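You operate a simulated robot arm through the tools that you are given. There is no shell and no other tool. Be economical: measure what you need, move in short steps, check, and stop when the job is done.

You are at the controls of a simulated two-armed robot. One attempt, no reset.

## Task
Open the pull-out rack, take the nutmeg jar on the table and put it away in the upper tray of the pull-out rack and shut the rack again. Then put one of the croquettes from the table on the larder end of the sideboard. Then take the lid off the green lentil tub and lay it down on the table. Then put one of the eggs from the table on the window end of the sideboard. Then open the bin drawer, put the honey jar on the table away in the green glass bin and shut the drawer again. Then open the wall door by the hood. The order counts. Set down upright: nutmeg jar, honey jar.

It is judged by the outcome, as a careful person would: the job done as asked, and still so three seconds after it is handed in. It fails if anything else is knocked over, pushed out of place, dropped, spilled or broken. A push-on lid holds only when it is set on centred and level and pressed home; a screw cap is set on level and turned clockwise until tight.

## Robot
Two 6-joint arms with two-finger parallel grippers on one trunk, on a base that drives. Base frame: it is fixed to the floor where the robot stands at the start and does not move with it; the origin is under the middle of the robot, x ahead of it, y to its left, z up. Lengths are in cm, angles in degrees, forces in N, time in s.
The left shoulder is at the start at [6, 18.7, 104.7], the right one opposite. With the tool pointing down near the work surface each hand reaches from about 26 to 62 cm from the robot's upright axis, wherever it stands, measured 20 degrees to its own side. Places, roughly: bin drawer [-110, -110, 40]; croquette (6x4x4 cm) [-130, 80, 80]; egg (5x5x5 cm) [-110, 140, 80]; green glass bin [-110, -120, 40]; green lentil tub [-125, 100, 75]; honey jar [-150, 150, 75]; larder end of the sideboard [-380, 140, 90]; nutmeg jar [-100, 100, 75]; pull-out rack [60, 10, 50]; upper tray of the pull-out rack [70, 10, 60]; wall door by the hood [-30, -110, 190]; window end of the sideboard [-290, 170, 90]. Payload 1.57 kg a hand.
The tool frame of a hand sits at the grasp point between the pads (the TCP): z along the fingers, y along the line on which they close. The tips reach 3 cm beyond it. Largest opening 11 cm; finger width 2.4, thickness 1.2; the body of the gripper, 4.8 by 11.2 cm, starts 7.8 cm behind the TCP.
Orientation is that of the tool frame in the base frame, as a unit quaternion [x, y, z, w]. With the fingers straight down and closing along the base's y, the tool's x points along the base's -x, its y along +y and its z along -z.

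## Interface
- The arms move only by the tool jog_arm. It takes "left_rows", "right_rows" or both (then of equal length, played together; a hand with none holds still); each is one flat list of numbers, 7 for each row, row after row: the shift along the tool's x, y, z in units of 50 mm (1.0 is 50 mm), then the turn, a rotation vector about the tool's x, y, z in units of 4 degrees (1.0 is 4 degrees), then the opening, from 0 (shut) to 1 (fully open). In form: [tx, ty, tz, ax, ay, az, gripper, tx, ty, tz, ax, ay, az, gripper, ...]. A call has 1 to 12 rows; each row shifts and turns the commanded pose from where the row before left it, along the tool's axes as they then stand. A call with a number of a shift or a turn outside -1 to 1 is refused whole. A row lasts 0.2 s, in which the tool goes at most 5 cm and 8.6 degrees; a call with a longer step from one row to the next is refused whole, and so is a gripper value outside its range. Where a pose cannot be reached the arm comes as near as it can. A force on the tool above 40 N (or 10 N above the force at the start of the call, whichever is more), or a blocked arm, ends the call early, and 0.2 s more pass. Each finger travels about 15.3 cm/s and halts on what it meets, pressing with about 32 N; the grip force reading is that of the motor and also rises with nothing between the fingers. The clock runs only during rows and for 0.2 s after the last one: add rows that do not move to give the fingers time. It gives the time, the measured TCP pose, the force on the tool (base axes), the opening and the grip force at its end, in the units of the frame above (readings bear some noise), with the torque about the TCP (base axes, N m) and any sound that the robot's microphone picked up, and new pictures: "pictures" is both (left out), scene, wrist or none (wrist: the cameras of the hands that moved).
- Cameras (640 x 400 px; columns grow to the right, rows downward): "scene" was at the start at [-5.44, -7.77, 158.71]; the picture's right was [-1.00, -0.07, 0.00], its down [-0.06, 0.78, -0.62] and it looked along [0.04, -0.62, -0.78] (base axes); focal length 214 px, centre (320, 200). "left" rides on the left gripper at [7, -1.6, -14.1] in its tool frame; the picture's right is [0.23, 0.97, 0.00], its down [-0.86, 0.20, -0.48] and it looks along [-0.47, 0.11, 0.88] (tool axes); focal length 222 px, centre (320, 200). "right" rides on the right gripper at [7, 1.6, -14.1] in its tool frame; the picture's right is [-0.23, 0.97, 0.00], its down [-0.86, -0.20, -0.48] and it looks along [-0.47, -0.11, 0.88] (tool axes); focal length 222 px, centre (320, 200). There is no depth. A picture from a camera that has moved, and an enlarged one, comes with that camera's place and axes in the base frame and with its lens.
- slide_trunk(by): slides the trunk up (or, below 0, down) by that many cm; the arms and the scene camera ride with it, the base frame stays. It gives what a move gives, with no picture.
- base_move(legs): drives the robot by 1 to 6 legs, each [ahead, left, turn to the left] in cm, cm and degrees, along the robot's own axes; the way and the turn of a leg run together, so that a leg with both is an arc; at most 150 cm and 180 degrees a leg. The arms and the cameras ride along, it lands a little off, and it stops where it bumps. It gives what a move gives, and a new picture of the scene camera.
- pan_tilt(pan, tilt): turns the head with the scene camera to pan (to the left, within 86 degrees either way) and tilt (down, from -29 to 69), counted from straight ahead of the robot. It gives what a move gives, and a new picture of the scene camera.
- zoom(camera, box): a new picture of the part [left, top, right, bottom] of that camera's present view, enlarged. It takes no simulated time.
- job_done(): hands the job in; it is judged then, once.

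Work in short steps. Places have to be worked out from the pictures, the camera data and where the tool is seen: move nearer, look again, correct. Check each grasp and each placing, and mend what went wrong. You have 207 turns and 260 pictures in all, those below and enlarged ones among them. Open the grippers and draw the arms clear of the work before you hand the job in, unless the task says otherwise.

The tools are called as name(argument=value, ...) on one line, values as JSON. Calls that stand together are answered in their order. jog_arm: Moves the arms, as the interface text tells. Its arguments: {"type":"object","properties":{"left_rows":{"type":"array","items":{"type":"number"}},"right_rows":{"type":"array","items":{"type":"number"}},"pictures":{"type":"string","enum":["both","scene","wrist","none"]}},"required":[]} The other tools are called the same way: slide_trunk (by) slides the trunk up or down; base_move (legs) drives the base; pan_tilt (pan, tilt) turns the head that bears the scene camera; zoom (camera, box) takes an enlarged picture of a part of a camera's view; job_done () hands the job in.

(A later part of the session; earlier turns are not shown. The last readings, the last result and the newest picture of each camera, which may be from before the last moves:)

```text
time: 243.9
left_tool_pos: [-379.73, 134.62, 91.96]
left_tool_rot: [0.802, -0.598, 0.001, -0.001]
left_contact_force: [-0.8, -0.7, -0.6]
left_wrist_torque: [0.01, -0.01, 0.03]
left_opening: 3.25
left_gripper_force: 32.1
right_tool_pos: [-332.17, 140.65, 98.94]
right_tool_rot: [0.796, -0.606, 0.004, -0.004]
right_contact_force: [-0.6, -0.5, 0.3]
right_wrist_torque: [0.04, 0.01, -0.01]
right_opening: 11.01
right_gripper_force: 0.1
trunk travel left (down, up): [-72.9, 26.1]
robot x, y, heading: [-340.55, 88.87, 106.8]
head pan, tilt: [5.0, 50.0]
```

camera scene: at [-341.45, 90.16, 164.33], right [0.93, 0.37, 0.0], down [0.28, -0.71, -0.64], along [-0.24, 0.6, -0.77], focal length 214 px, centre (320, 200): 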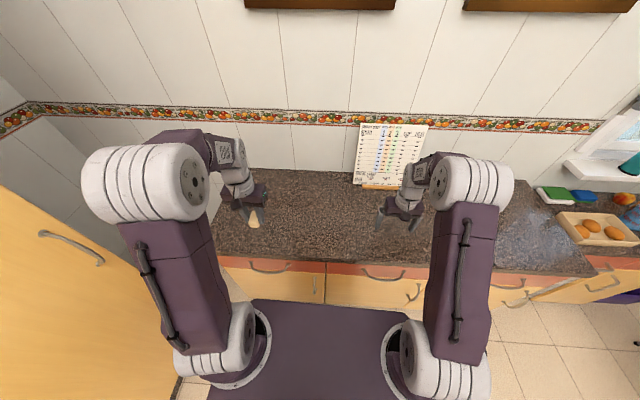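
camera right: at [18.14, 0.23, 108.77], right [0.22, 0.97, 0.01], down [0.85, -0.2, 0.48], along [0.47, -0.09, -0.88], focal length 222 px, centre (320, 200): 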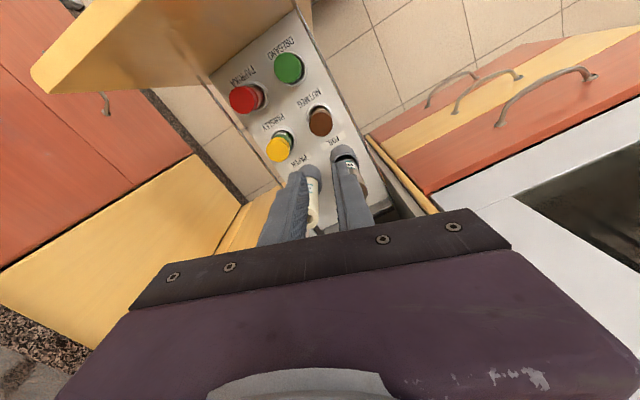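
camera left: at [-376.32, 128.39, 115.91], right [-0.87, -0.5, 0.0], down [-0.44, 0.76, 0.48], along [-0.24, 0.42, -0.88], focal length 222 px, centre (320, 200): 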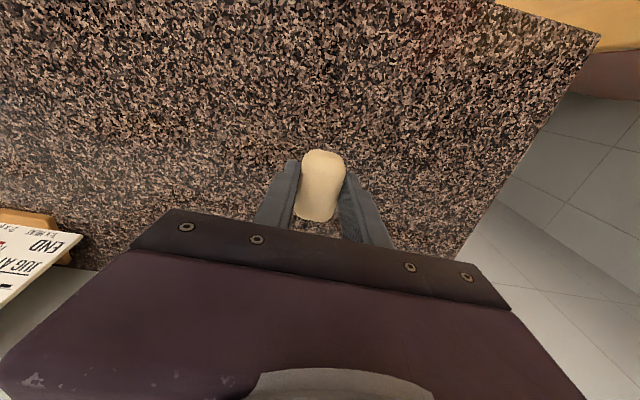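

No contact yet; further down.

jog_arm(left_rows=[0, 0, 0.12, 0, 0, 0, 0, 0, 0, 0.12, 0, 0, 0, 0, 0, 0, 0.12, 0, 0, 0, 0], pictures="wrist")

```text
time: 244.7
left_tool_pos: [-379.79, 134.51, 90.02]
left_tool_rot: [0.802, -0.597, -0.001, 0.0]
left_contact_force: [0.1, 0.4, -0.1]
left_wrist_torque: [0.01, -0.01, -0.01]
left_opening: 3.28
left_gripper_force: 32.6
right_tool_pos: [-332.15, 140.7, 98.75]
right_tool_rot: [0.796, -0.606, 0.003, -0.005]
right_contact_force: [-0.4, 0.7, -0.4]
right_wrist_torque: [0.02, 0.01, -0.02]
right_opening: 11.0
right_gripper_force: 0.0
trunk travel left (down, up): [-72.9, 26.1]
robot x, y, heading: [-340.28, 89.08, 106.8]
head pan, tilt: [5.0, 50.0]
camera left: at [-376.27, 128.31, 104.26], right [-0.87, -0.5, 0.0], down [-0.44, 0.76, 0.48], along [-0.24, 0.42, -0.88], focal length 222 px, centre (320, 200)
```

left: 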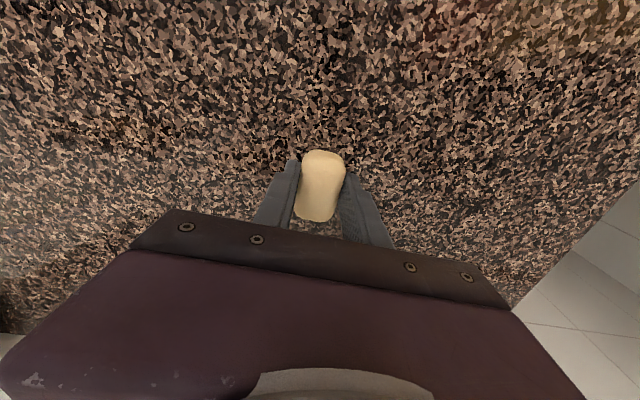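

Continue down.

jog_arm(left_rows=[0, 0, 0.12, 0, 0, 0, 0, 0, 0, 0.12, 0, 0, 0, 0, 0, 0, 0.1, 0, 0, 0, 0], pictures="none")

```text
time: 245.5
left_tool_pos: [-379.75, 134.46, 88.97]
left_tool_rot: [0.802, -0.597, -0.006, -0.002]
left_contact_force: [4.8, -6.6, 17.7]
left_wrist_torque: [-0.24, -0.44, -0.06]
left_opening: 3.28
left_gripper_force: 32.5
right_tool_pos: [-332.12, 140.46, 98.99]
right_tool_rot: [0.795, -0.606, 0.002, -0.005]
right_contact_force: [0.4, 0.0, 0.5]
right_wrist_torque: [0.0, -0.01, -0.01]
right_opening: 11.02
right_gripper_force: 0.0
trunk travel left (down, up): [-72.9, 26.1]
robot x, y, heading: [-340.39, 89.14, 106.9]
head pan, tilt: [5.0, 50.0]
stopped in row 3 (left hand): the force on the tool passed its limit (the readings are from after the stop); the commanded pose is now the measured one
```

Contact: the croquette rests on the sideboard. I release and lift the hand.

jog_arm(left_rows=[0, 0, -0.03, 0, 0, 0, 0, 0, 0, 0, 0, 0, 0, 0.45, 0, 0, 0, 0, 0, 0, 0.65, 0, 0, -0.5, 0, 0, 0, 0.65, 0, 0, -0.8, 0, 0, 0, 0.8, 0, 0, -0.8, 0, 0, 0, 0.8, 0, 0, -0.8, 0, 0, 0, 1], pictures="wrist")

```text
time: 247.1
left_tool_pos: [-379.77, 134.51, 103.31]
left_tool_rot: [0.802, -0.597, -0.002, -0.003]
left_contact_force: [-0.5, -0.2, -0.6]
left_wrist_torque: [0.0, -0.01, -0.01]
left_opening: 10.99
left_gripper_force: 0.0
right_tool_pos: [-332.16, 140.51, 98.88]
right_tool_rot: [0.796, -0.606, 0.003, -0.004]
right_contact_force: [0.0, -0.5, 1.0]
right_wrist_torque: [0.01, -0.01, 0.02]
right_opening: 11.0
right_gripper_force: 0.1
trunk travel left (down, up): [-72.9, 26.1]
robot x, y, heading: [-340.46, 89.34, 106.8]
head pan, tilt: [5.0, 50.0]
camera left: at [-376.33, 128.2, 117.55], right [-0.87, -0.5, 0.0], down [-0.44, 0.76, 0.48], along [-0.24, 0.42, -0.87], focal length 222 px, centre (320, 200)
```

left: 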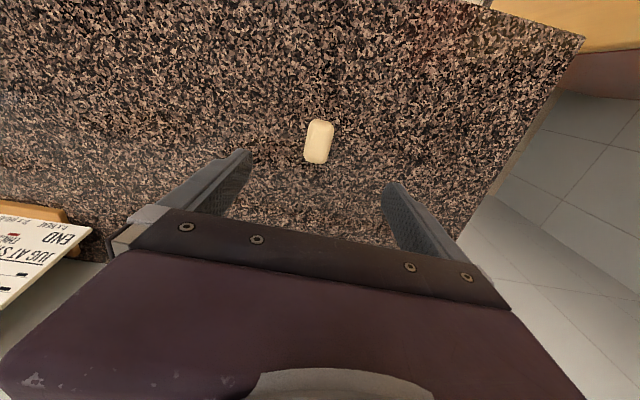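

Croquette placed. Next the lentil tub: I back off, turn to face the table from its left side beyond the chair.

base_move(legs=[[-37, 0, 0], [0, 0, -90], [65, 5, 0], [70, 7, 0]])

```text
time: 260.1
left_tool_pos: [-156.3, 139.38, 103.23]
left_tool_rot: [-0.131, 0.991, 0.0, 0.004]
left_contact_force: [0.0, 1.1, -1.1]
left_wrist_torque: [0.05, -0.03, -0.01]
left_opening: 11.01
left_gripper_force: 0.1
right_tool_pos: [-151.75, 91.42, 98.9]
right_tool_rot: [-0.121, 0.993, -0.005, 0.001]
right_contact_force: [0.4, -0.1, -0.6]
right_wrist_torque: [-0.02, -0.02, -0.01]
right_opening: 11.01
right_gripper_force: 0.1
trunk travel left (down, up): [-72.9, 26.1]
robot x, y, heading: [-202.64, 100.69, 14.9]
head pan, tilt: [5.0, 50.0]
camera scene: at [-201.42, 101.97, 164.33], right [0.34, -0.94, 0.0], down [-0.72, -0.26, -0.64], along [0.6, 0.22, -0.77], focal length 214 px, centre (320, 200)
```

scene: 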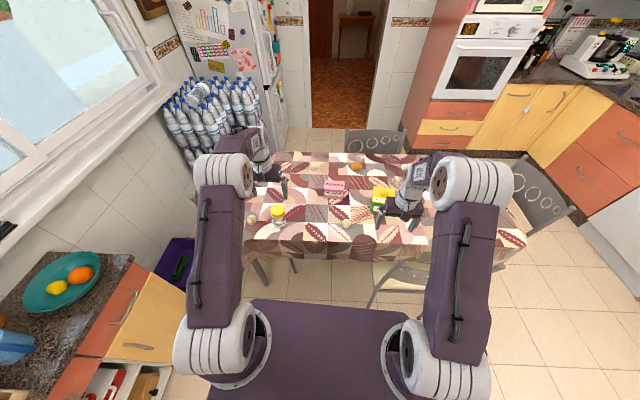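

Good view. I close in on the table.

base_move(legs=[[24, 3, 2]])

zoom(camera="right", box=[0, 0, 640, 400])

```text
time: 261.8
left_tool_pos: [-135.58, 150.4, 103.26]
left_tool_rot: [-0.149, 0.989, 0.001, 0.003]
left_contact_force: [0.2, 0.4, -0.5]
left_wrist_torque: [-0.03, 0.01, 0.01]
left_opening: 11.01
left_gripper_force: 0.1
right_tool_pos: [-129.15, 102.83, 98.95]
right_tool_rot: [-0.137, 0.99, -0.006, 0.003]
right_contact_force: [-0.3, 0.6, -0.4]
right_wrist_torque: [-0.04, 0.01, -0.06]
right_opening: 10.97
right_gripper_force: 0.1
trunk travel left (down, up): [-72.9, 26.1]
robot x, y, heading: [-181.09, 111.05, 17.2]
head pan, tilt: [5.0, 50.0]
camera scene: at [-179.27, 111.54, 164.33], right [0.38, -0.93, 0.0], down [-0.71, -0.29, -0.64], along [0.6, 0.24, -0.77], focal length 214 px, centre (320, 200)
```

scene: 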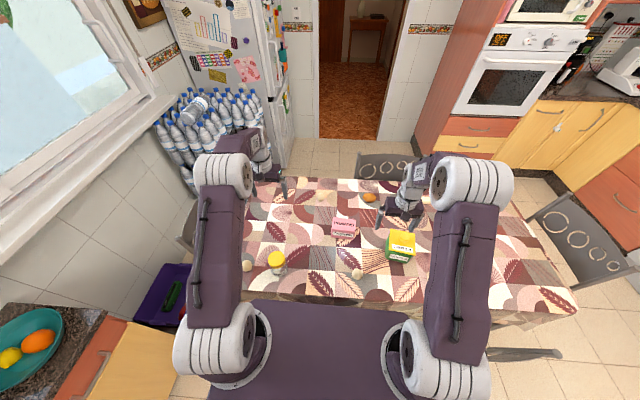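

```text
1.00 times, centred on (320, 200) of right
camera zoom: at [-136.39, 102.48, 112.83], right [-0.05, 1.0, -0.01], down [0.88, 0.05, 0.48], along [0.48, 0.01, -0.88], focal length 222 px, centre (320, 200)
```

zoom: 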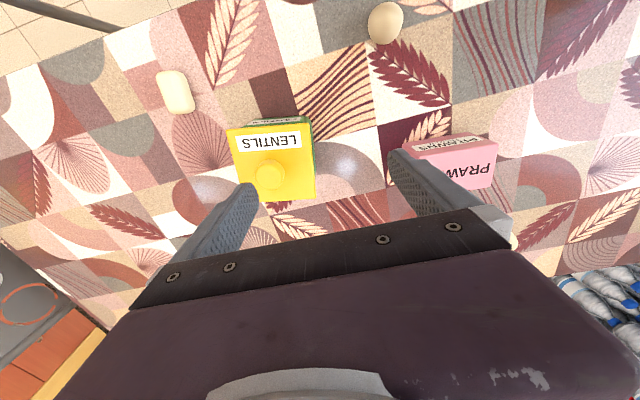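

The lid knob is at about (-126.5, 96.9, 89.5). I put the right hand over it.

jog_arm(right_rows=[-0.06, -0.43, 0, 0, 0, 0, 0.7, -0.06, -0.43, 0, 0, 0, 0, 0.55, -0.06, -0.43, 0.2, 0, 0, 0, 0.5, 0, 0, 0.2, 0, 0, 0, 0.5, 0, 0, 0, 0, 0, 0, 0.5], pictures="wrist")

zoom(camera="scene", box=[330, 180, 450, 290])

```text
time: 263.0
left_tool_pos: [-135.47, 150.4, 103.37]
left_tool_rot: [-0.149, 0.989, 0.001, 0.004]
left_contact_force: [-0.3, 0.2, -0.1]
left_wrist_torque: [0.0, -0.01, 0.0]
left_opening: 11.0
left_gripper_force: 0.2
right_tool_pos: [-126.4, 96.74, 96.85]
right_tool_rot: [-0.137, 0.991, -0.006, 0.001]
right_contact_force: [-0.2, -0.4, -0.8]
right_wrist_torque: [-0.01, -0.02, 0.02]
right_opening: 5.52
right_gripper_force: 0.1
trunk travel left (down, up): [-72.9, 26.1]
robot x, y, heading: [-180.39, 110.55, 16.9]
head pan, tilt: [5.0, 50.0]
camera right: at [-133.69, 96.49, 110.85], right [-0.05, 1.0, -0.01], down [0.88, 0.05, 0.48], along [0.48, 0.01, -0.88], focal length 222 px, centre (320, 200)
```

right: 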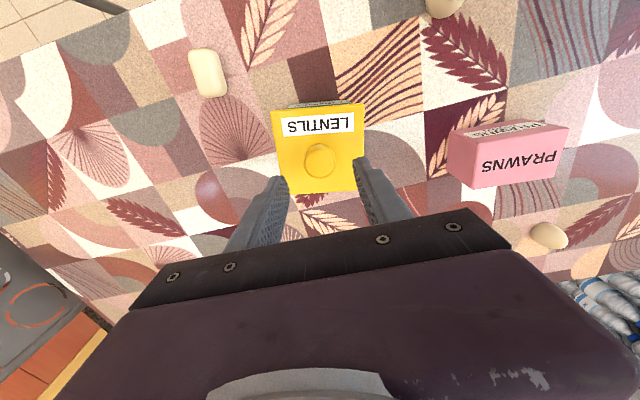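

```text
3.64 times, centred on (390, 235) of scene
camera zoom: at [-179.17, 111.61, 164.33], right [0.38, -0.93, 0.0], down [-0.71, -0.29, -0.64], along [0.6, 0.24, -0.77], focal length 780 px, centre (66, 73)
```

zoom: 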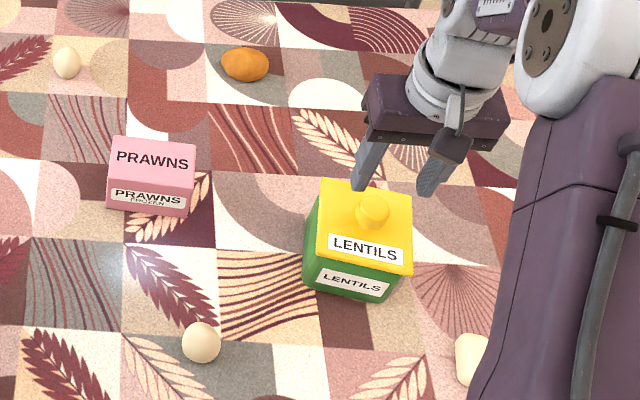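

Lid top is at about z=86. I descend so the tips just clear the lid and grip the knob.

jog_arm(right_rows=[0.08, 0, 0.5, 0, 0, 0, 0.5, 0, 0, 0.5, 0, 0, 0, 0.5, 0, 0, 0.43, 0, 0, 0, 0.5, 0, 0, 0, 0, 0, 0, 0.5, 0, 0, 0, 0, 0, 0, 0.2, 0, 0, 0, 0, 0, 0, 0, 0, 0, 0, 0, 0, 0, 0], pictures="wrist")

```text
time: 264.6
left_tool_pos: [-135.42, 150.43, 103.23]
left_tool_rot: [-0.148, 0.989, 0.001, 0.003]
left_contact_force: [-0.6, 0.3, -0.1]
left_wrist_torque: [0.01, -0.01, 0.02]
left_opening: 10.97
left_gripper_force: 0.0
right_tool_pos: [-126.93, 96.64, 89.81]
right_tool_rot: [-0.137, 0.991, -0.006, 0.0]
right_contact_force: [0.8, 0.5, -0.4]
right_wrist_torque: [0.0, 0.01, 0.02]
right_opening: 3.22
right_gripper_force: 32.3
trunk travel left (down, up): [-72.9, 26.1]
robot x, y, heading: [-180.74, 110.74, 17.1]
head pan, tilt: [5.0, 50.0]
heard: snap
camera right: at [-134.09, 96.36, 103.74], right [-0.05, 1.0, -0.01], down [0.88, 0.05, 0.48], along [0.48, 0.01, -0.88], focal length 222 px, centre (320, 200)
```

right: 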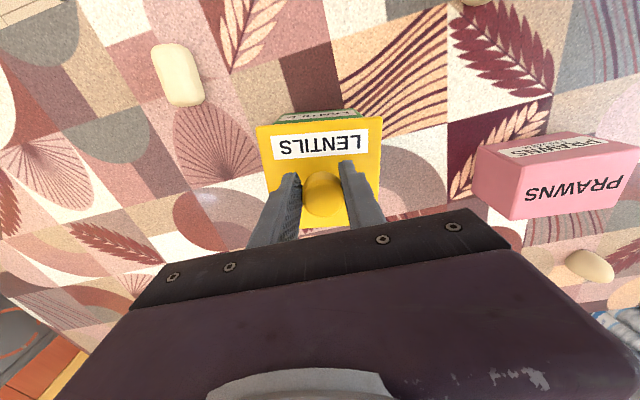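

A snap was heard; the knob is gripped. I lift slowly and check whether the tub stays.

jog_arm(right_rows=[0, 0, -0.15, 0, 0, 0, 0, 0, 0, -0.2, 0, 0, 0, 0, 0, 0, -0.2, 0, 0, 0, 0, 0, 0, 0, 0, 0, 0, 0], pictures="none")

zoom(camera="scene", box=[330, 180, 450, 290])

```text
time: 265.6
left_tool_pos: [-135.45, 150.46, 103.32]
left_tool_rot: [-0.149, 0.989, 0.0, 0.004]
left_contact_force: [0.0, 0.2, 0.1]
left_wrist_torque: [0.01, 0.0, 0.0]
left_opening: 11.02
left_gripper_force: 0.2
right_tool_pos: [-126.81, 96.68, 92.42]
right_tool_rot: [-0.137, 0.991, -0.005, 0.0]
right_contact_force: [-0.3, -0.2, -0.7]
right_wrist_torque: [0.03, 0.01, -0.02]
right_opening: 3.2
right_gripper_force: 31.9
trunk travel left (down, up): [-72.9, 26.1]
robot x, y, heading: [-180.7, 110.7, 16.9]
head pan, tilt: [5.0, 50.0]
```

```text
3.64 times, centred on (390, 235) of scene
camera zoom: at [-179.14, 111.58, 164.33], right [0.38, -0.93, 0.0], down [-0.71, -0.29, -0.64], along [0.6, 0.24, -0.77], focal length 780 px, centre (66, 73)
```

zoom: 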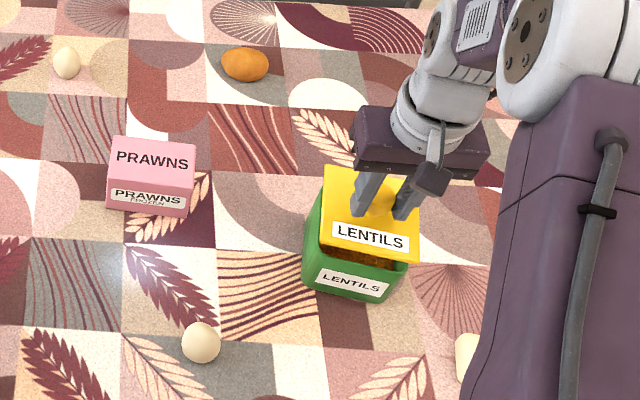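

The lid is free and the tub stays. I lift it clear, step the base 6 cm nearer and carry the lid to the free patch beside the tub.

jog_arm(right_rows=[0, 0, -0.5, 0, 0, 0, 0, 0, 0, -0.8, 0, 0, 0, 0, 0, 0, -0.8, 0, 0, 0, 0], pictures="none")

base_move(legs=[[6, 0, 0]])

jog_arm(right_rows=[-0.29, 0.63, 0, 0, 0, 0, 0, -0.29, 0.63, 0, 0, 0, 0, 0, -0.29, 0.64, 0, 0, 0, 0, 0, 0, 0, 0, 0, 0, 0, 0], pictures="wrist")

```text
time: 266.4
left_tool_pos: [-135.55, 150.54, 103.23]
left_tool_rot: [-0.149, 0.989, 0.0, 0.004]
left_contact_force: [0.1, -0.2, -0.3]
left_wrist_torque: [0.02, 0.0, 0.03]
left_opening: 10.97
left_gripper_force: 0.1
right_tool_pos: [-126.86, 96.77, 102.94]
right_tool_rot: [-0.138, 0.99, -0.006, 0.0]
right_contact_force: [-0.1, 0.2, -0.8]
right_wrist_torque: [0.0, -0.02, -0.01]
right_opening: 3.23
right_gripper_force: 31.8
trunk travel left (down, up): [-72.9, 26.1]
robot x, y, heading: [-180.52, 110.31, 17.1]
head pan, tilt: [5.0, 50.0]
```

```text
time: 267.4
left_tool_pos: [-129.94, 152.13, 103.59]
left_tool_rot: [-0.149, 0.989, 0.0, 0.006]
left_contact_force: [0.3, -1.0, -0.4]
left_wrist_torque: [-0.01, -0.01, 0.01]
left_opening: 11.0
left_gripper_force: 0.1
right_tool_pos: [-121.47, 98.47, 103.09]
right_tool_rot: [-0.138, 0.99, -0.005, 0.003]
right_contact_force: [-1.1, -0.8, -0.4]
right_wrist_torque: [0.0, -0.03, -0.03]
right_opening: 3.2
right_gripper_force: 32.2
trunk travel left (down, up): [-72.9, 26.1]
robot x, y, heading: [-174.82, 112.7, 16.8]
head pan, tilt: [5.0, 50.0]
camera scene: at [-173.88, 113.21, 164.34], right [0.38, -0.93, 0.0], down [-0.71, -0.29, -0.64], along [0.6, 0.24, -0.76], focal length 214 px, centre (320, 200)
```

scene: 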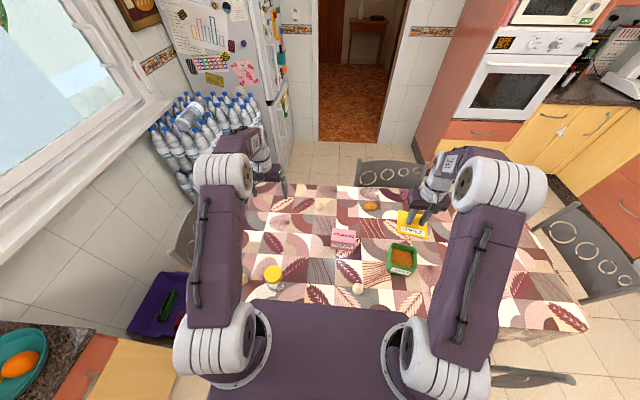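

```text
time: 268.4
left_tool_pos: [-129.77, 152.09, 103.31]
left_tool_rot: [-0.149, 0.989, 0.0, 0.004]
left_contact_force: [0.5, -0.4, -0.3]
left_wrist_torque: [0.05, -0.01, 0.01]
left_opening: 11.01
left_gripper_force: 0.0
right_tool_pos: [-119.64, 108.68, 102.73]
right_tool_rot: [-0.137, 0.991, -0.004, 0.002]
right_contact_force: [0.2, 0.3, -0.3]
right_wrist_torque: [0.04, -0.04, 0.01]
right_opening: 3.22
right_gripper_force: 32.1
trunk travel left (down, up): [-72.9, 26.1]
robot x, y, heading: [-175.17, 112.3, 17.0]
head pan, tilt: [5.0, 50.0]
camera right: at [-126.92, 108.42, 116.72], right [-0.05, 1.0, -0.01], down [0.88, 0.05, 0.48], along [0.48, 0.01, -0.88], focal length 222 px, centre (320, 200)
```

right: 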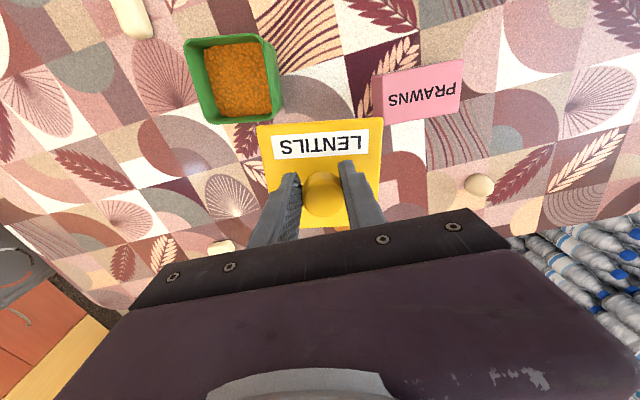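

The patch below is clear; I shift 0.7 cm right and lower.

jog_arm(right_rows=[0, 0.14, 0.6, 0, 0, 0, 0, 0, 0, 0.8, 0, 0, 0, 0, 0, 0, 0.8, 0, 0, 0, 0, 0, 0, 0.8, 0, 0, 0, 0, 0, 0, 0.5, 0, 0, 0, 0, 0, 0, 0.2, 0, 0, 0, 0, 0, 0, 0, 0, 0, 0, 0], pictures="wrist")

```text
time: 270.0
left_tool_pos: [-129.76, 152.17, 103.41]
left_tool_rot: [-0.149, 0.989, 0.001, 0.003]
left_contact_force: [0.7, 0.1, 0.6]
left_wrist_torque: [0.02, 0.03, -0.01]
left_opening: 11.0
left_gripper_force: 0.0
right_tool_pos: [-119.78, 109.2, 84.25]
right_tool_rot: [-0.137, 0.99, -0.005, 0.0]
right_contact_force: [0.8, 0.7, 0.0]
right_wrist_torque: [-0.03, -0.01, -0.03]
right_opening: 3.2
right_gripper_force: 32.2
trunk travel left (down, up): [-72.9, 26.1]
robot x, y, heading: [-174.69, 112.36, 16.9]
head pan, tilt: [5.0, 50.0]
camera right: at [-126.93, 108.93, 98.21], right [-0.05, 1.0, -0.01], down [0.88, 0.05, 0.48], along [0.48, 0.01, -0.88], focal length 222 px, centre (320, 200)
```

right: 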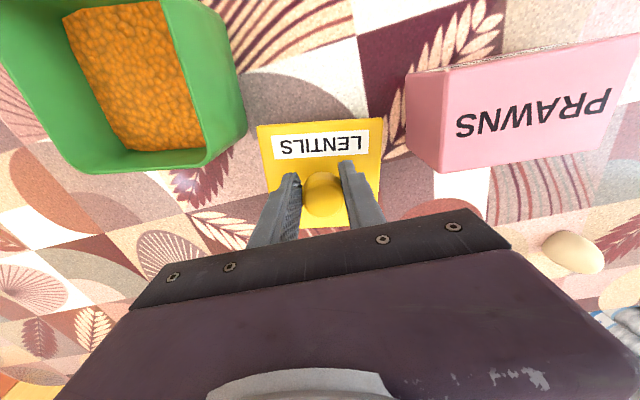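

Clear on both sides. I lower in small steps to contact.

jog_arm(right_rows=[0, 0, 0.15, 0, 0, 0, 0, 0, 0, 0.12, 0, 0, 0, 0, 0, 0, 0.1, 0, 0, 0, 0, 0, 0, 0.1, 0, 0, 0, 0, 0, 0, 0.06, 0, 0, 0, 0], pictures="none")

```text
time: 271.2
left_tool_pos: [-129.68, 152.23, 103.32]
left_tool_rot: [-0.149, 0.989, 0.0, 0.004]
left_contact_force: [0.6, -0.5, 0.2]
left_wrist_torque: [-0.05, 0.01, 0.05]
left_opening: 10.99
left_gripper_force: 0.0
right_tool_pos: [-119.74, 109.26, 81.52]
right_tool_rot: [-0.137, 0.991, -0.005, 0.001]
right_contact_force: [-0.6, -0.5, -0.3]
right_wrist_torque: [-0.03, 0.03, 0.0]
right_opening: 3.2
right_gripper_force: 32.2
trunk travel left (down, up): [-72.9, 26.1]
robot x, y, heading: [-175.27, 112.24, 17.1]
head pan, tilt: [5.0, 50.0]
```

jog_arm(right_rows=[0, 0, 0.08, 0, 0, 0, 0, 0, 0, 0.08, 0, 0, 0, 0, 0, 0, 0.06, 0, 0, 0, 0], pictures="none")

```text
time: 272.0
left_tool_pos: [-130.11, 152.18, 103.6]
left_tool_rot: [-0.148, 0.989, 0.002, 0.006]
left_contact_force: [0.3, 0.1, 0.6]
left_wrist_torque: [0.03, 0.0, 0.03]
left_opening: 10.97
left_gripper_force: 0.1
right_tool_pos: [-119.74, 109.1, 81.03]
right_tool_rot: [-0.138, 0.99, -0.006, 0.006]
right_contact_force: [1.3, -5.6, 40.7]
right_wrist_torque: [0.2, -0.21, 0.06]
right_opening: 3.24
right_gripper_force: 31.7
trunk travel left (down, up): [-72.9, 26.1]
robot x, y, heading: [-175.37, 112.62, 17.3]
head pan, tilt: [5.0, 50.0]
```

Contact. I relieve the pressure, release the knob and lift.

jog_arm(right_rows=[0, 0, -0.1, 0, 0, 0, 0, 0, 0, 0, 0, 0, 0, 0.35, 0, 0, 0, 0, 0, 0, 0.5, 0, 0, 0, 0, 0, 0, 0.5, 0, 0, -0.4, 0, 0, 0, 0.5, 0, 0, -0.8, 0, 0, 0, 0.5, 0, 0, -0.8, 0, 0, 0, 0.6, 0, 0, -0.8, 0, 0, 0, 0.7], pictures="wrist")

```text
time: 273.8
left_tool_pos: [-129.69, 152.11, 103.35]
left_tool_rot: [-0.148, 0.989, 0.001, 0.005]
left_contact_force: [0.5, 0.2, 0.1]
left_wrist_torque: [0.01, 0.03, -0.04]
left_opening: 11.01
left_gripper_force: 0.1
right_tool_pos: [-119.96, 109.32, 95.04]
right_tool_rot: [-0.137, 0.991, -0.006, 0.001]
right_contact_force: [0.5, 0.5, 0.3]
right_wrist_torque: [-0.03, -0.03, -0.01]
right_opening: 7.71
right_gripper_force: 0.0
trunk travel left (down, up): [-72.9, 26.1]
robot x, y, heading: [-174.54, 112.4, 17.2]
head pan, tilt: [5.0, 50.0]
camera right: at [-127.15, 109.08, 109.06], right [-0.05, 1.0, -0.01], down [0.88, 0.05, 0.48], along [0.48, 0.01, -0.88], focal length 222 px, centre (320, 200)
```

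right: 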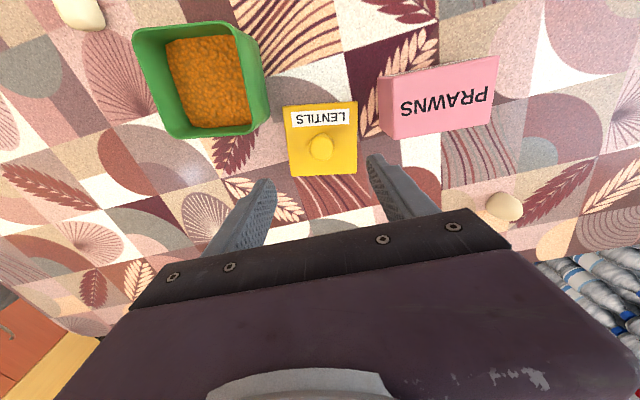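

The lid lies on the table. Now the near egg at about (-143, 109): I back 10 cm and bring the right hand over it.

base_move(legs=[[-10, 0, 0]])

jog_arm(right_rows=[0.6, 0.3, 0, 0, 0, 0, 0.7, 0.6, 0.3, 0, 0, 0, 0, 0.7, 0.6, 0.3, 0, 0, 0, 0, 0.7, 0.6, 0.3, 0, 0, 0, 0, 0.7, 0, 0, 0, 0, 0, 0, 0.7], pictures="wrist")

```text
time: 275.0
left_tool_pos: [-139.16, 149.29, 103.3]
left_tool_rot: [-0.149, 0.989, 0.0, 0.004]
left_contact_force: [0.1, -0.5, 0.0]
left_wrist_torque: [0.0, -0.01, 0.04]
left_opening: 11.01
left_gripper_force: 0.2
right_tool_pos: [-129.32, 106.41, 94.97]
right_tool_rot: [-0.138, 0.99, -0.005, 0.0]
right_contact_force: [0.0, 0.2, -0.4]
right_wrist_torque: [0.0, 0.01, 0.0]
right_opening: 7.7
right_gripper_force: 0.0
trunk travel left (down, up): [-72.9, 26.1]
robot x, y, heading: [-184.18, 109.56, 17.1]
head pan, tilt: [5.0, 50.0]
camera scene: at [-182.92, 110.44, 164.32], right [0.38, -0.93, 0.0], down [-0.71, -0.29, -0.64], along [0.6, 0.24, -0.77], focal length 214 px, centre (320, 200)
```

scene: 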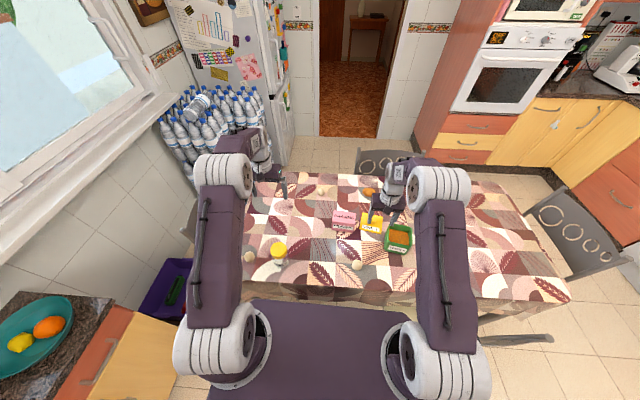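

```text
time: 276.2
left_tool_pos: [-139.22, 149.24, 103.28]
left_tool_rot: [-0.149, 0.989, 0.001, 0.004]
left_contact_force: [-0.6, -0.9, -0.2]
left_wrist_torque: [-0.02, 0.0, 0.0]
left_opening: 10.99
left_gripper_force: 0.0
right_tool_pos: [-142.55, 108.87, 94.76]
right_tool_rot: [-0.137, 0.99, -0.004, 0.001]
right_contact_force: [0.5, 0.6, 0.7]
right_wrist_torque: [0.04, 0.01, 0.04]
right_opening: 7.72
right_gripper_force: 0.0
trunk travel left (down, up): [-72.9, 26.1]
robot x, y, heading: [-183.98, 109.85, 16.9]
head pan, tilt: [5.0, 50.0]
camera right: at [-149.81, 108.58, 108.83], right [-0.05, 1.0, -0.01], down [0.88, 0.05, 0.48], along [0.48, 0.01, -0.88], focal length 222 px, centre (320, 200)
```

right: 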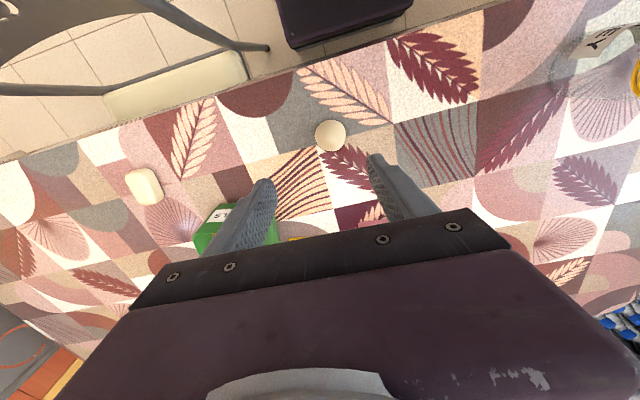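

Egg at (-143.2, 109.9). I correct, descend and grip.

jog_arm(right_rows=[0.07, 0.24, 0.5, 0, 0, 0, 0.7, 0, 0, 0.8, 0, 0, 0, 0.7, 0, 0, 0.8, 0, 0, 0, 0.7, 0, 0, 0.7, 0, 0, 0, 0.7, 0, 0, 0.25, 0, 0, 0, 0.7, 0, 0, 0, 0, 0, 0, 0.7, 0, 0, 0, 0, 0, 0, 0.45, 0, 0, 0, 0, 0, 0, 0.35, 0, 0, 0, 0, 0, 0, 0.35], pictures="wrist")

```text
time: 278.2
left_tool_pos: [-139.18, 149.27, 103.33]
left_tool_rot: [-0.149, 0.989, 0.001, 0.002]
left_contact_force: [0.4, 0.0, -0.2]
left_wrist_torque: [0.0, 0.02, -0.01]
left_opening: 10.99
left_gripper_force: 0.0
right_tool_pos: [-143.22, 109.93, 79.68]
right_tool_rot: [-0.138, 0.99, -0.005, 0.0]
right_contact_force: [0.8, -0.4, -0.6]
right_wrist_torque: [0.01, 0.02, 0.02]
right_opening: 4.12
right_gripper_force: 13.9
trunk travel left (down, up): [-72.9, 26.1]
robot x, y, heading: [-184.61, 109.47, 17.3]
head pan, tilt: [5.0, 50.0]
camera right: at [-150.37, 109.56, 93.6], right [-0.05, 1.0, -0.01], down [0.88, 0.05, 0.48], along [0.48, 0.01, -0.88], focal length 222 px, centre (320, 200)
```

right: 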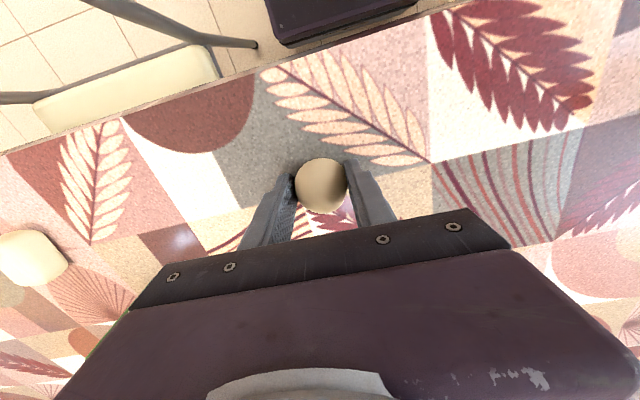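

Gently gripped (4.1 cm, 14 N). I lift and back away from the table.

jog_arm(right_rows=[0, 0, -0.3, 0, 0, 0, 0.33, 0, 0, -0.7, 0, 0, 0, 0.33, 0, 0, -0.9, 0, 0, 0, 0.33, 0, 0, -0.9, 0, 0, 0, 0.33, 0, 0, -0.9, 0, 0, 0, 0.33, 0, 0, -0.9, 0, 0, 0, 0.33, 0, 0, -0.4, 0, 0, 0, 0.33], pictures="wrist")

base_move(legs=[[-25, -2, 0], [-25, -3, 0], [-25, -3, 0], [-25, -2, 0]])

```text
time: 279.8
left_tool_pos: [-139.42, 149.24, 103.39]
left_tool_rot: [-0.149, 0.989, 0.001, 0.004]
left_contact_force: [-0.5, 0.0, 0.0]
left_wrist_torque: [0.0, 0.0, 0.03]
left_opening: 11.0
left_gripper_force: 0.1
right_tool_pos: [-143.26, 110.07, 104.51]
right_tool_rot: [-0.137, 0.99, -0.007, 0.001]
right_contact_force: [-0.1, -0.1, 0.1]
right_wrist_torque: [-0.02, -0.03, 0.02]
right_opening: 4.08
right_gripper_force: 14.2
trunk travel left (down, up): [-72.9, 26.1]
robot x, y, heading: [-184.67, 109.63, 17.1]
head pan, tilt: [5.0, 50.0]
camera right: at [-150.49, 109.76, 118.6], right [-0.05, 1.0, -0.01], down [0.88, 0.05, 0.48], along [0.48, 0.01, -0.88], focal length 222 px, centre (320, 200)
```

right: 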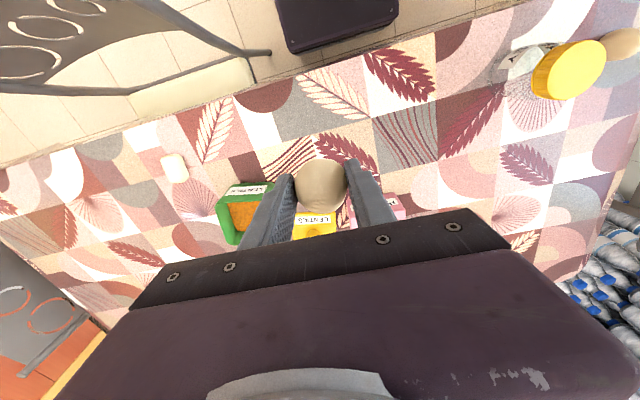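

```text
time: 285.9
left_tool_pos: [-232.01, 110.14, 103.24]
left_tool_rot: [-0.149, 0.989, 0.001, 0.003]
left_contact_force: [0.1, 0.7, -0.5]
left_wrist_torque: [-0.02, -0.04, 0.0]
left_opening: 11.01
left_gripper_force: 0.2
right_tool_pos: [-235.85, 71.08, 104.56]
right_tool_rot: [-0.138, 0.99, -0.005, 0.002]
right_contact_force: [0.1, 0.5, -1.1]
right_wrist_torque: [-0.02, 0.0, 0.01]
right_opening: 4.09
right_gripper_force: 14.2
trunk travel left (down, up): [-72.9, 26.1]
robot x, y, heading: [-277.26, 70.5, 17.2]
head pan, tilt: [5.0, 50.0]
camera scene: at [-275.58, 71.27, 164.32], right [0.38, -0.93, 0.0], down [-0.71, -0.29, -0.64], along [0.59, 0.24, -0.77], focal length 214 px, centre (320, 200)
```

scene: 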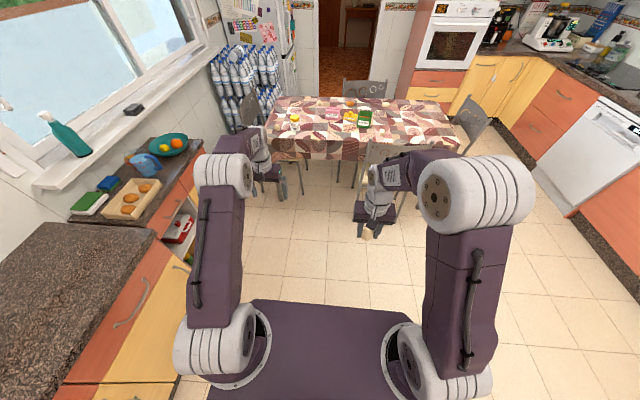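

Egg held. I turn left in small legs to face the sideboard's window end.

base_move(legs=[[0, 0, 22], [0, 0, 23], [0, 0, 23], [0, 0, 22], [22, 0, 0], [20, 0, 0]])

```text
time: 293.5
left_tool_pos: [-329.71, 155.14, 103.37]
left_tool_rot: [0.805, -0.593, -0.003, -0.003]
left_contact_force: [-0.2, -0.4, 0.4]
left_wrist_torque: [0.01, 0.01, -0.01]
left_opening: 10.99
left_gripper_force: 0.1
right_tool_pos: [-290.36, 151.57, 104.57]
right_tool_rot: [0.799, -0.601, 0.002, -0.005]
right_contact_force: [0.3, -1.1, -0.8]
right_wrist_torque: [0.01, 0.0, -0.02]
right_opening: 4.09
right_gripper_force: 14.0
trunk travel left (down, up): [-72.9, 26.1]
robot x, y, heading: [-289.7, 110.22, 107.3]
head pan, tilt: [5.0, 50.0]
camera scene: at [-290.75, 111.51, 164.33], right [0.92, 0.38, 0.0], down [0.29, -0.71, -0.64], along [-0.25, 0.59, -0.77], focal length 214 px, centre (320, 200)
```

scene: 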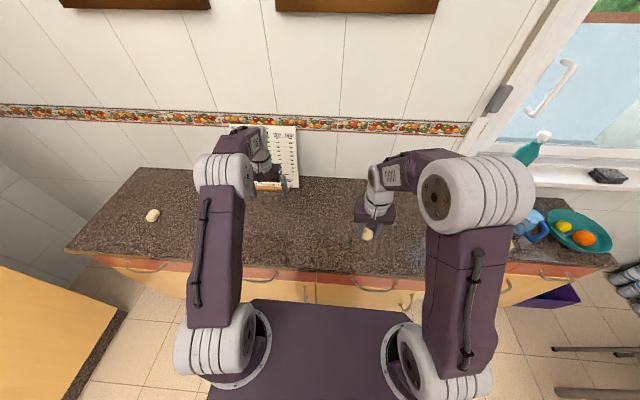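

Over the sideboard now. I move the right hand ahead and toward the window end and look down.

jog_arm(right_rows=[-0.6, -0.35, 0, 0, 0, 0, 0.33, -0.6, -0.35, 0, 0, 0, 0, 0.33, -0.6, -0.35, 0, 0, 0, 0, 0.33, -0.4, -0.35, 0.5, 0, 0, 0, 0.33, 0, 0, 0.7, 0, 0, 0, 0.33, 0, 0, 0, 0, 0, 0, 0.33], pictures="wrist")

```text
time: 294.9
left_tool_pos: [-329.63, 155.38, 103.34]
left_tool_rot: [0.806, -0.592, -0.003, -0.001]
left_contact_force: [-0.8, 0.1, 0.1]
left_wrist_torque: [0.03, -0.05, 0.01]
left_opening: 11.01
left_gripper_force: 0.0
right_tool_pos: [-286.66, 164.32, 98.71]
right_tool_rot: [0.8, -0.6, 0.004, -0.005]
right_contact_force: [0.4, 0.3, -0.5]
right_wrist_torque: [-0.01, 0.03, -0.02]
right_opening: 4.09
right_gripper_force: 13.9
trunk travel left (down, up): [-72.9, 26.1]
robot x, y, heading: [-290.02, 110.42, 107.5]
head pan, tilt: [5.0, 50.0]
camera right: at [-286.54, 156.95, 112.61], right [-1.0, -0.05, -0.01], down [-0.05, 0.88, 0.48], along [-0.02, 0.48, -0.88], focal length 222 px, centre (320, 200)
```

right: 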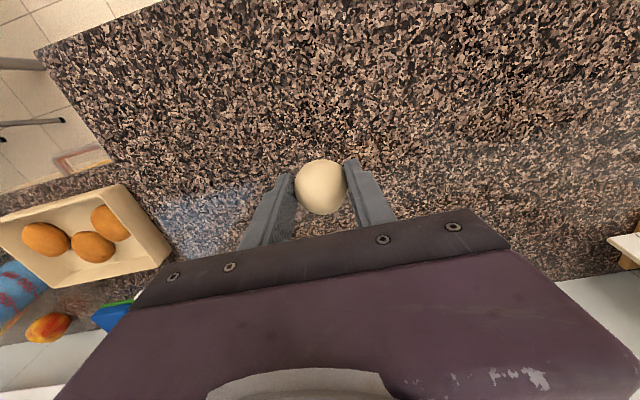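

Clear spot. I lower to just above contact height (~89).

jog_arm(right_rows=[0, 0, 0.6, 0, 0, 0, 0.33, 0, 0, 0.6, 0, 0, 0, 0.33, 0, 0, 0.5, 0, 0, 0, 0.33, 0, 0, 0.14, 0, 0, 0, 0.33, 0, 0, 0, 0, 0, 0, 0.33], pictures="none")

jog_arm(right_rows=[0, 0, 0.04, 0, 0, 0, 0.33, 0, 0, 0.03, 0, 0, 0, 0.33, 0, 0, 0, 0, 0, 0, 0.33], pictures="none")

```text
time: 296.1
left_tool_pos: [-329.69, 155.31, 103.37]
left_tool_rot: [0.806, -0.592, -0.003, -0.003]
left_contact_force: [0.0, -0.7, 0.3]
left_wrist_torque: [-0.01, 0.0, 0.04]
left_opening: 11.01
left_gripper_force: 0.1
right_tool_pos: [-286.69, 164.3, 89.52]
right_tool_rot: [0.8, -0.6, 0.003, -0.006]
right_contact_force: [1.0, 1.2, 9.6]
right_wrist_torque: [0.03, -0.13, 0.02]
right_opening: 4.07
right_gripper_force: 14.4
trunk travel left (down, up): [-72.9, 26.1]
robot x, y, heading: [-289.61, 110.54, 107.3]
head pan, tilt: [5.0, 50.0]
```

```text
time: 296.9
left_tool_pos: [-329.72, 155.29, 103.37]
left_tool_rot: [0.806, -0.592, -0.004, -0.003]
left_contact_force: [-0.3, 0.1, -0.4]
left_wrist_torque: [0.0, 0.0, -0.02]
left_opening: 11.01
left_gripper_force: 0.0
right_tool_pos: [-286.63, 164.35, 89.2]
right_tool_rot: [0.8, -0.6, 0.003, -0.006]
right_contact_force: [-1.9, 2.1, 12.8]
right_wrist_torque: [0.12, -0.04, -0.02]
right_opening: 4.1
right_gripper_force: 13.9
trunk travel left (down, up): [-72.9, 26.1]
robot x, y, heading: [-289.97, 110.27, 107.4]
head pan, tilt: [5.0, 50.0]
```

The egg is in contact with the counter. I relieve a touch and open slowly.

jog_arm(right_rows=[0, 0, -0.03, 0, 0, 0, 0.35, 0, 0, 0, 0, 0, 0, 0.4, 0, 0, 0, 0, 0, 0, 0.5, 0, 0, 0, 0, 0, 0, 0.65, 0, 0, 0, 0, 0, 0, 0.65, 0, 0, -0.4, 0, 0, 0, 0.65, 0, 0, -0.7, 0, 0, 0, 0.65, 0, 0, -0.8, 0, 0, 0, 0.65], pictures="wrist")

```text
time: 298.7
left_tool_pos: [-329.71, 155.23, 103.31]
left_tool_rot: [0.806, -0.593, -0.003, -0.002]
left_contact_force: [0.2, 0.2, 0.1]
left_wrist_torque: [0.04, -0.01, -0.01]
left_opening: 11.02
left_gripper_force: 0.0
right_tool_pos: [-286.62, 164.13, 98.87]
right_tool_rot: [0.8, -0.6, 0.003, -0.005]
right_contact_force: [0.3, -0.7, 0.1]
right_wrist_torque: [0.0, -0.05, -0.01]
right_opening: 7.13
right_gripper_force: 0.2
trunk travel left (down, up): [-72.9, 26.1]
robot x, y, heading: [-289.44, 110.36, 107.7]
head pan, tilt: [5.0, 50.0]
camera right: at [-286.52, 156.8, 112.83], right [-1.0, -0.05, -0.01], down [-0.05, 0.88, 0.48], along [-0.02, 0.48, -0.88], focal length 222 px, centre (320, 200)
```

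right: 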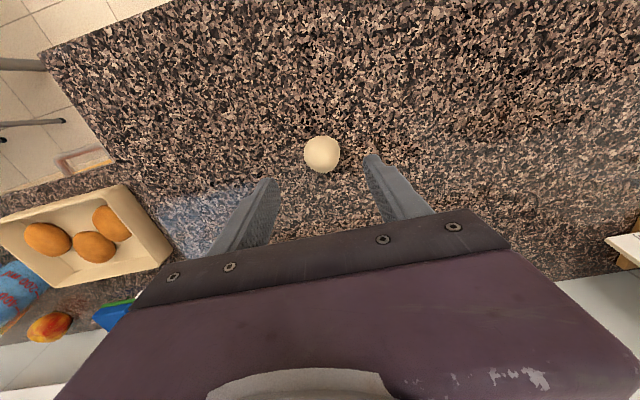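

Egg placed steady. Next the honey jar: I back off, turn to face the table and approach its far-left corner.

base_move(legs=[[-28, 0, 0], [0, 0, -90], [40, 0, 0], [40, 0, 0]])

zoom(camera="left", box=[0, 0, 640, 400])

```text
time: 308.7
left_tool_pos: [-158.78, 146.2, 103.43]
left_tool_rot: [-0.144, 0.99, 0.0, 0.004]
left_contact_force: [0.0, 0.3, 0.0]
left_wrist_torque: [0.0, 0.02, 0.0]
left_opening: 11.02
left_gripper_force: 0.1
right_tool_pos: [-150.63, 102.95, 98.81]
right_tool_rot: [-0.133, 0.991, -0.005, 0.001]
right_contact_force: [0.1, 0.4, 0.1]
right_wrist_torque: [0.0, -0.01, -0.01]
right_opening: 7.14
right_gripper_force: 0.1
trunk travel left (down, up): [-72.9, 26.1]
robot x, y, heading: [-204.36, 106.33, 16.7]
head pan, tilt: [5.0, 50.0]
camera scene: at [-202.93, 107.64, 164.33], right [0.37, -0.93, 0.0], down [-0.71, -0.28, -0.64], along [0.6, 0.24, -0.77], focal length 214 px, centre (320, 200)
```

scene: 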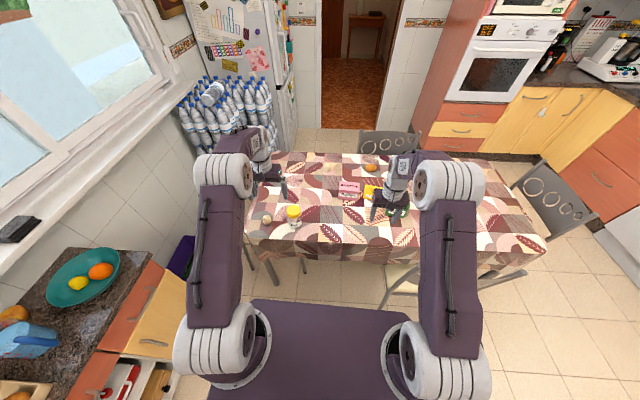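

```text
1.00 times, centred on (320, 200) of left
camera zoom: at [-165.26, 142.5, 117.53], right [-0.5, 0.87, 0.0], down [0.76, 0.43, 0.49], along [0.42, 0.24, -0.87], focal length 222 px, centre (320, 200)
```

zoom: 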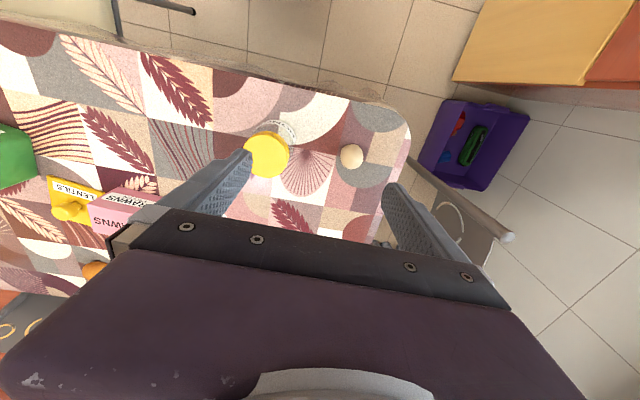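

Honey jar at about (-153, 140.8), top ≈ 87. I approach and put the left hand above it.

base_move(legs=[[14, 0, 0]])

jog_arm(left_rows=[0.68, -0.46, 0, 0, 0, 0, 1, 0.68, -0.46, 0, 0, 0, 0, 0.85, 0.68, -0.46, 0, 0, 0, 0, 0.85, 0, 0, 0.5, 0, 0, 0, 0.85, 0, 0, 0, 0, 0, 0, 0.85], pictures="wrist")

```text
time: 310.1
left_tool_pos: [-145.5, 150.08, 103.51]
left_tool_rot: [-0.144, 0.99, 0.001, 0.005]
left_contact_force: [-1.1, 0.0, 0.1]
left_wrist_torque: [0.0, -0.01, 0.03]
left_opening: 11.01
left_gripper_force: 0.1
right_tool_pos: [-137.31, 107.03, 98.85]
right_tool_rot: [-0.133, 0.991, -0.006, 0.002]
right_contact_force: [0.0, 0.1, 0.0]
right_wrist_torque: [-0.03, -0.04, -0.01]
right_opening: 7.15
right_gripper_force: 0.1
trunk travel left (down, up): [-72.9, 26.1]
robot x, y, heading: [-190.33, 110.98, 16.6]
head pan, tilt: [5.0, 50.0]
camera scene: at [-189.6, 111.62, 164.33], right [0.37, -0.93, 0.0], down [-0.71, -0.28, -0.64], along [0.6, 0.24, -0.77], focal length 214 px, centre (320, 200)
```

scene: 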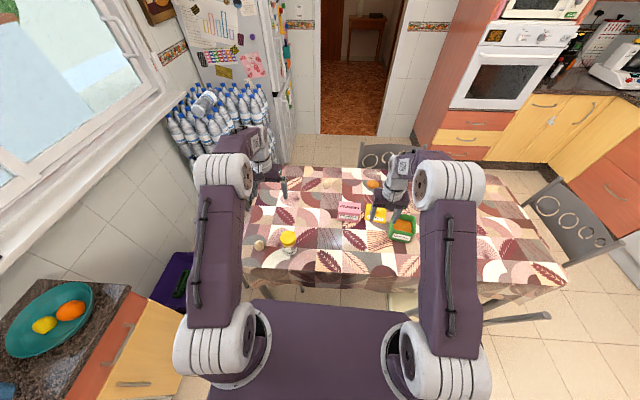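

```text
time: 311.2
left_tool_pos: [-153.18, 140.7, 100.79]
left_tool_rot: [-0.146, 0.989, 0.001, 0.003]
left_contact_force: [-0.2, -0.6, -0.2]
left_wrist_torque: [0.01, 0.0, 0.01]
left_opening: 9.37
left_gripper_force: 0.1
right_tool_pos: [-137.12, 107.03, 98.76]
right_tool_rot: [-0.133, 0.991, -0.005, 0.001]
right_contact_force: [0.8, -0.3, -0.9]
right_wrist_torque: [-0.02, 0.02, 0.01]
right_opening: 7.15
right_gripper_force: 0.0
trunk travel left (down, up): [-72.9, 26.1]
robot x, y, heading: [-190.78, 110.75, 16.4]
head pan, tilt: [5.0, 50.0]
camera left: at [-159.58, 137.06, 114.93], right [-0.5, 0.87, 0.0], down [0.76, 0.43, 0.49], along [0.42, 0.24, -0.87], focal length 222 px, centre (320, 200)
```

left: 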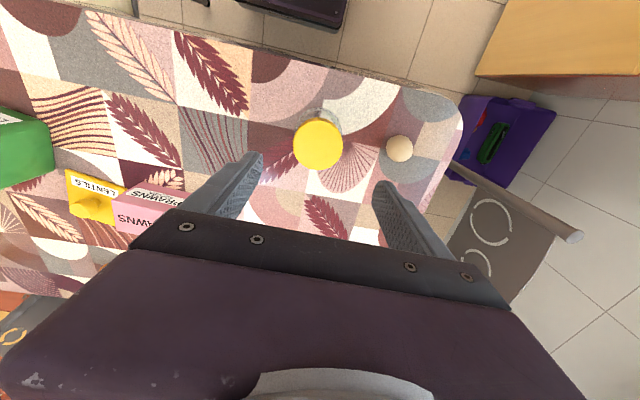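

Centred. I descend and grip the honey jar.

jog_arm(left_rows=[-0.05, 0.03, 0.7, 0, 0, 0, 0.85, 0, 0, 0.9, 0, 0, 0, 0.85, 0, 0, 0.9, 0, 0, 0, 0.85, 0, 0, 0.8, 0, 0, 0, 0.85, 0, 0, 0.6, 0, 0, 0, 0.85, 0, 0, 0, 0, 0, 0, 0.85, 0, 0, 0, 0, 0, 0, 0.5, 0, 0, 0, 0, 0, 0, 0.2, 0, 0, 0, 0, 0, 0, 0], pictures="wrist")

```text
time: 313.2
left_tool_pos: [-152.79, 141.11, 81.16]
left_tool_rot: [-0.144, 0.99, 0.0, 0.004]
left_contact_force: [-0.1, -0.1, -0.2]
left_wrist_torque: [-0.09, -0.08, 0.01]
left_opening: 7.22
left_gripper_force: 31.8
right_tool_pos: [-137.13, 107.12, 98.81]
right_tool_rot: [-0.133, 0.991, -0.007, 0.001]
right_contact_force: [0.2, -0.3, -0.3]
right_wrist_torque: [0.0, 0.0, -0.02]
right_opening: 7.14
right_gripper_force: 0.1
trunk travel left (down, up): [-72.9, 26.1]
robot x, y, heading: [-190.66, 110.63, 16.7]
head pan, tilt: [5.0, 50.0]
camera left: at [-159.28, 137.36, 95.29], right [-0.5, 0.87, 0.0], down [0.76, 0.43, 0.48], along [0.42, 0.24, -0.87], focal length 222 px, centre (320, 200)
```

left: 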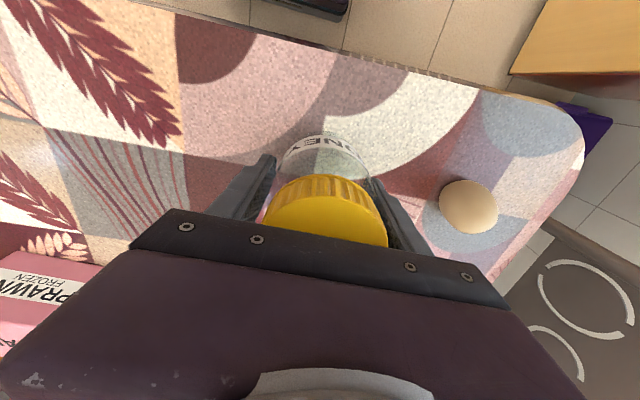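

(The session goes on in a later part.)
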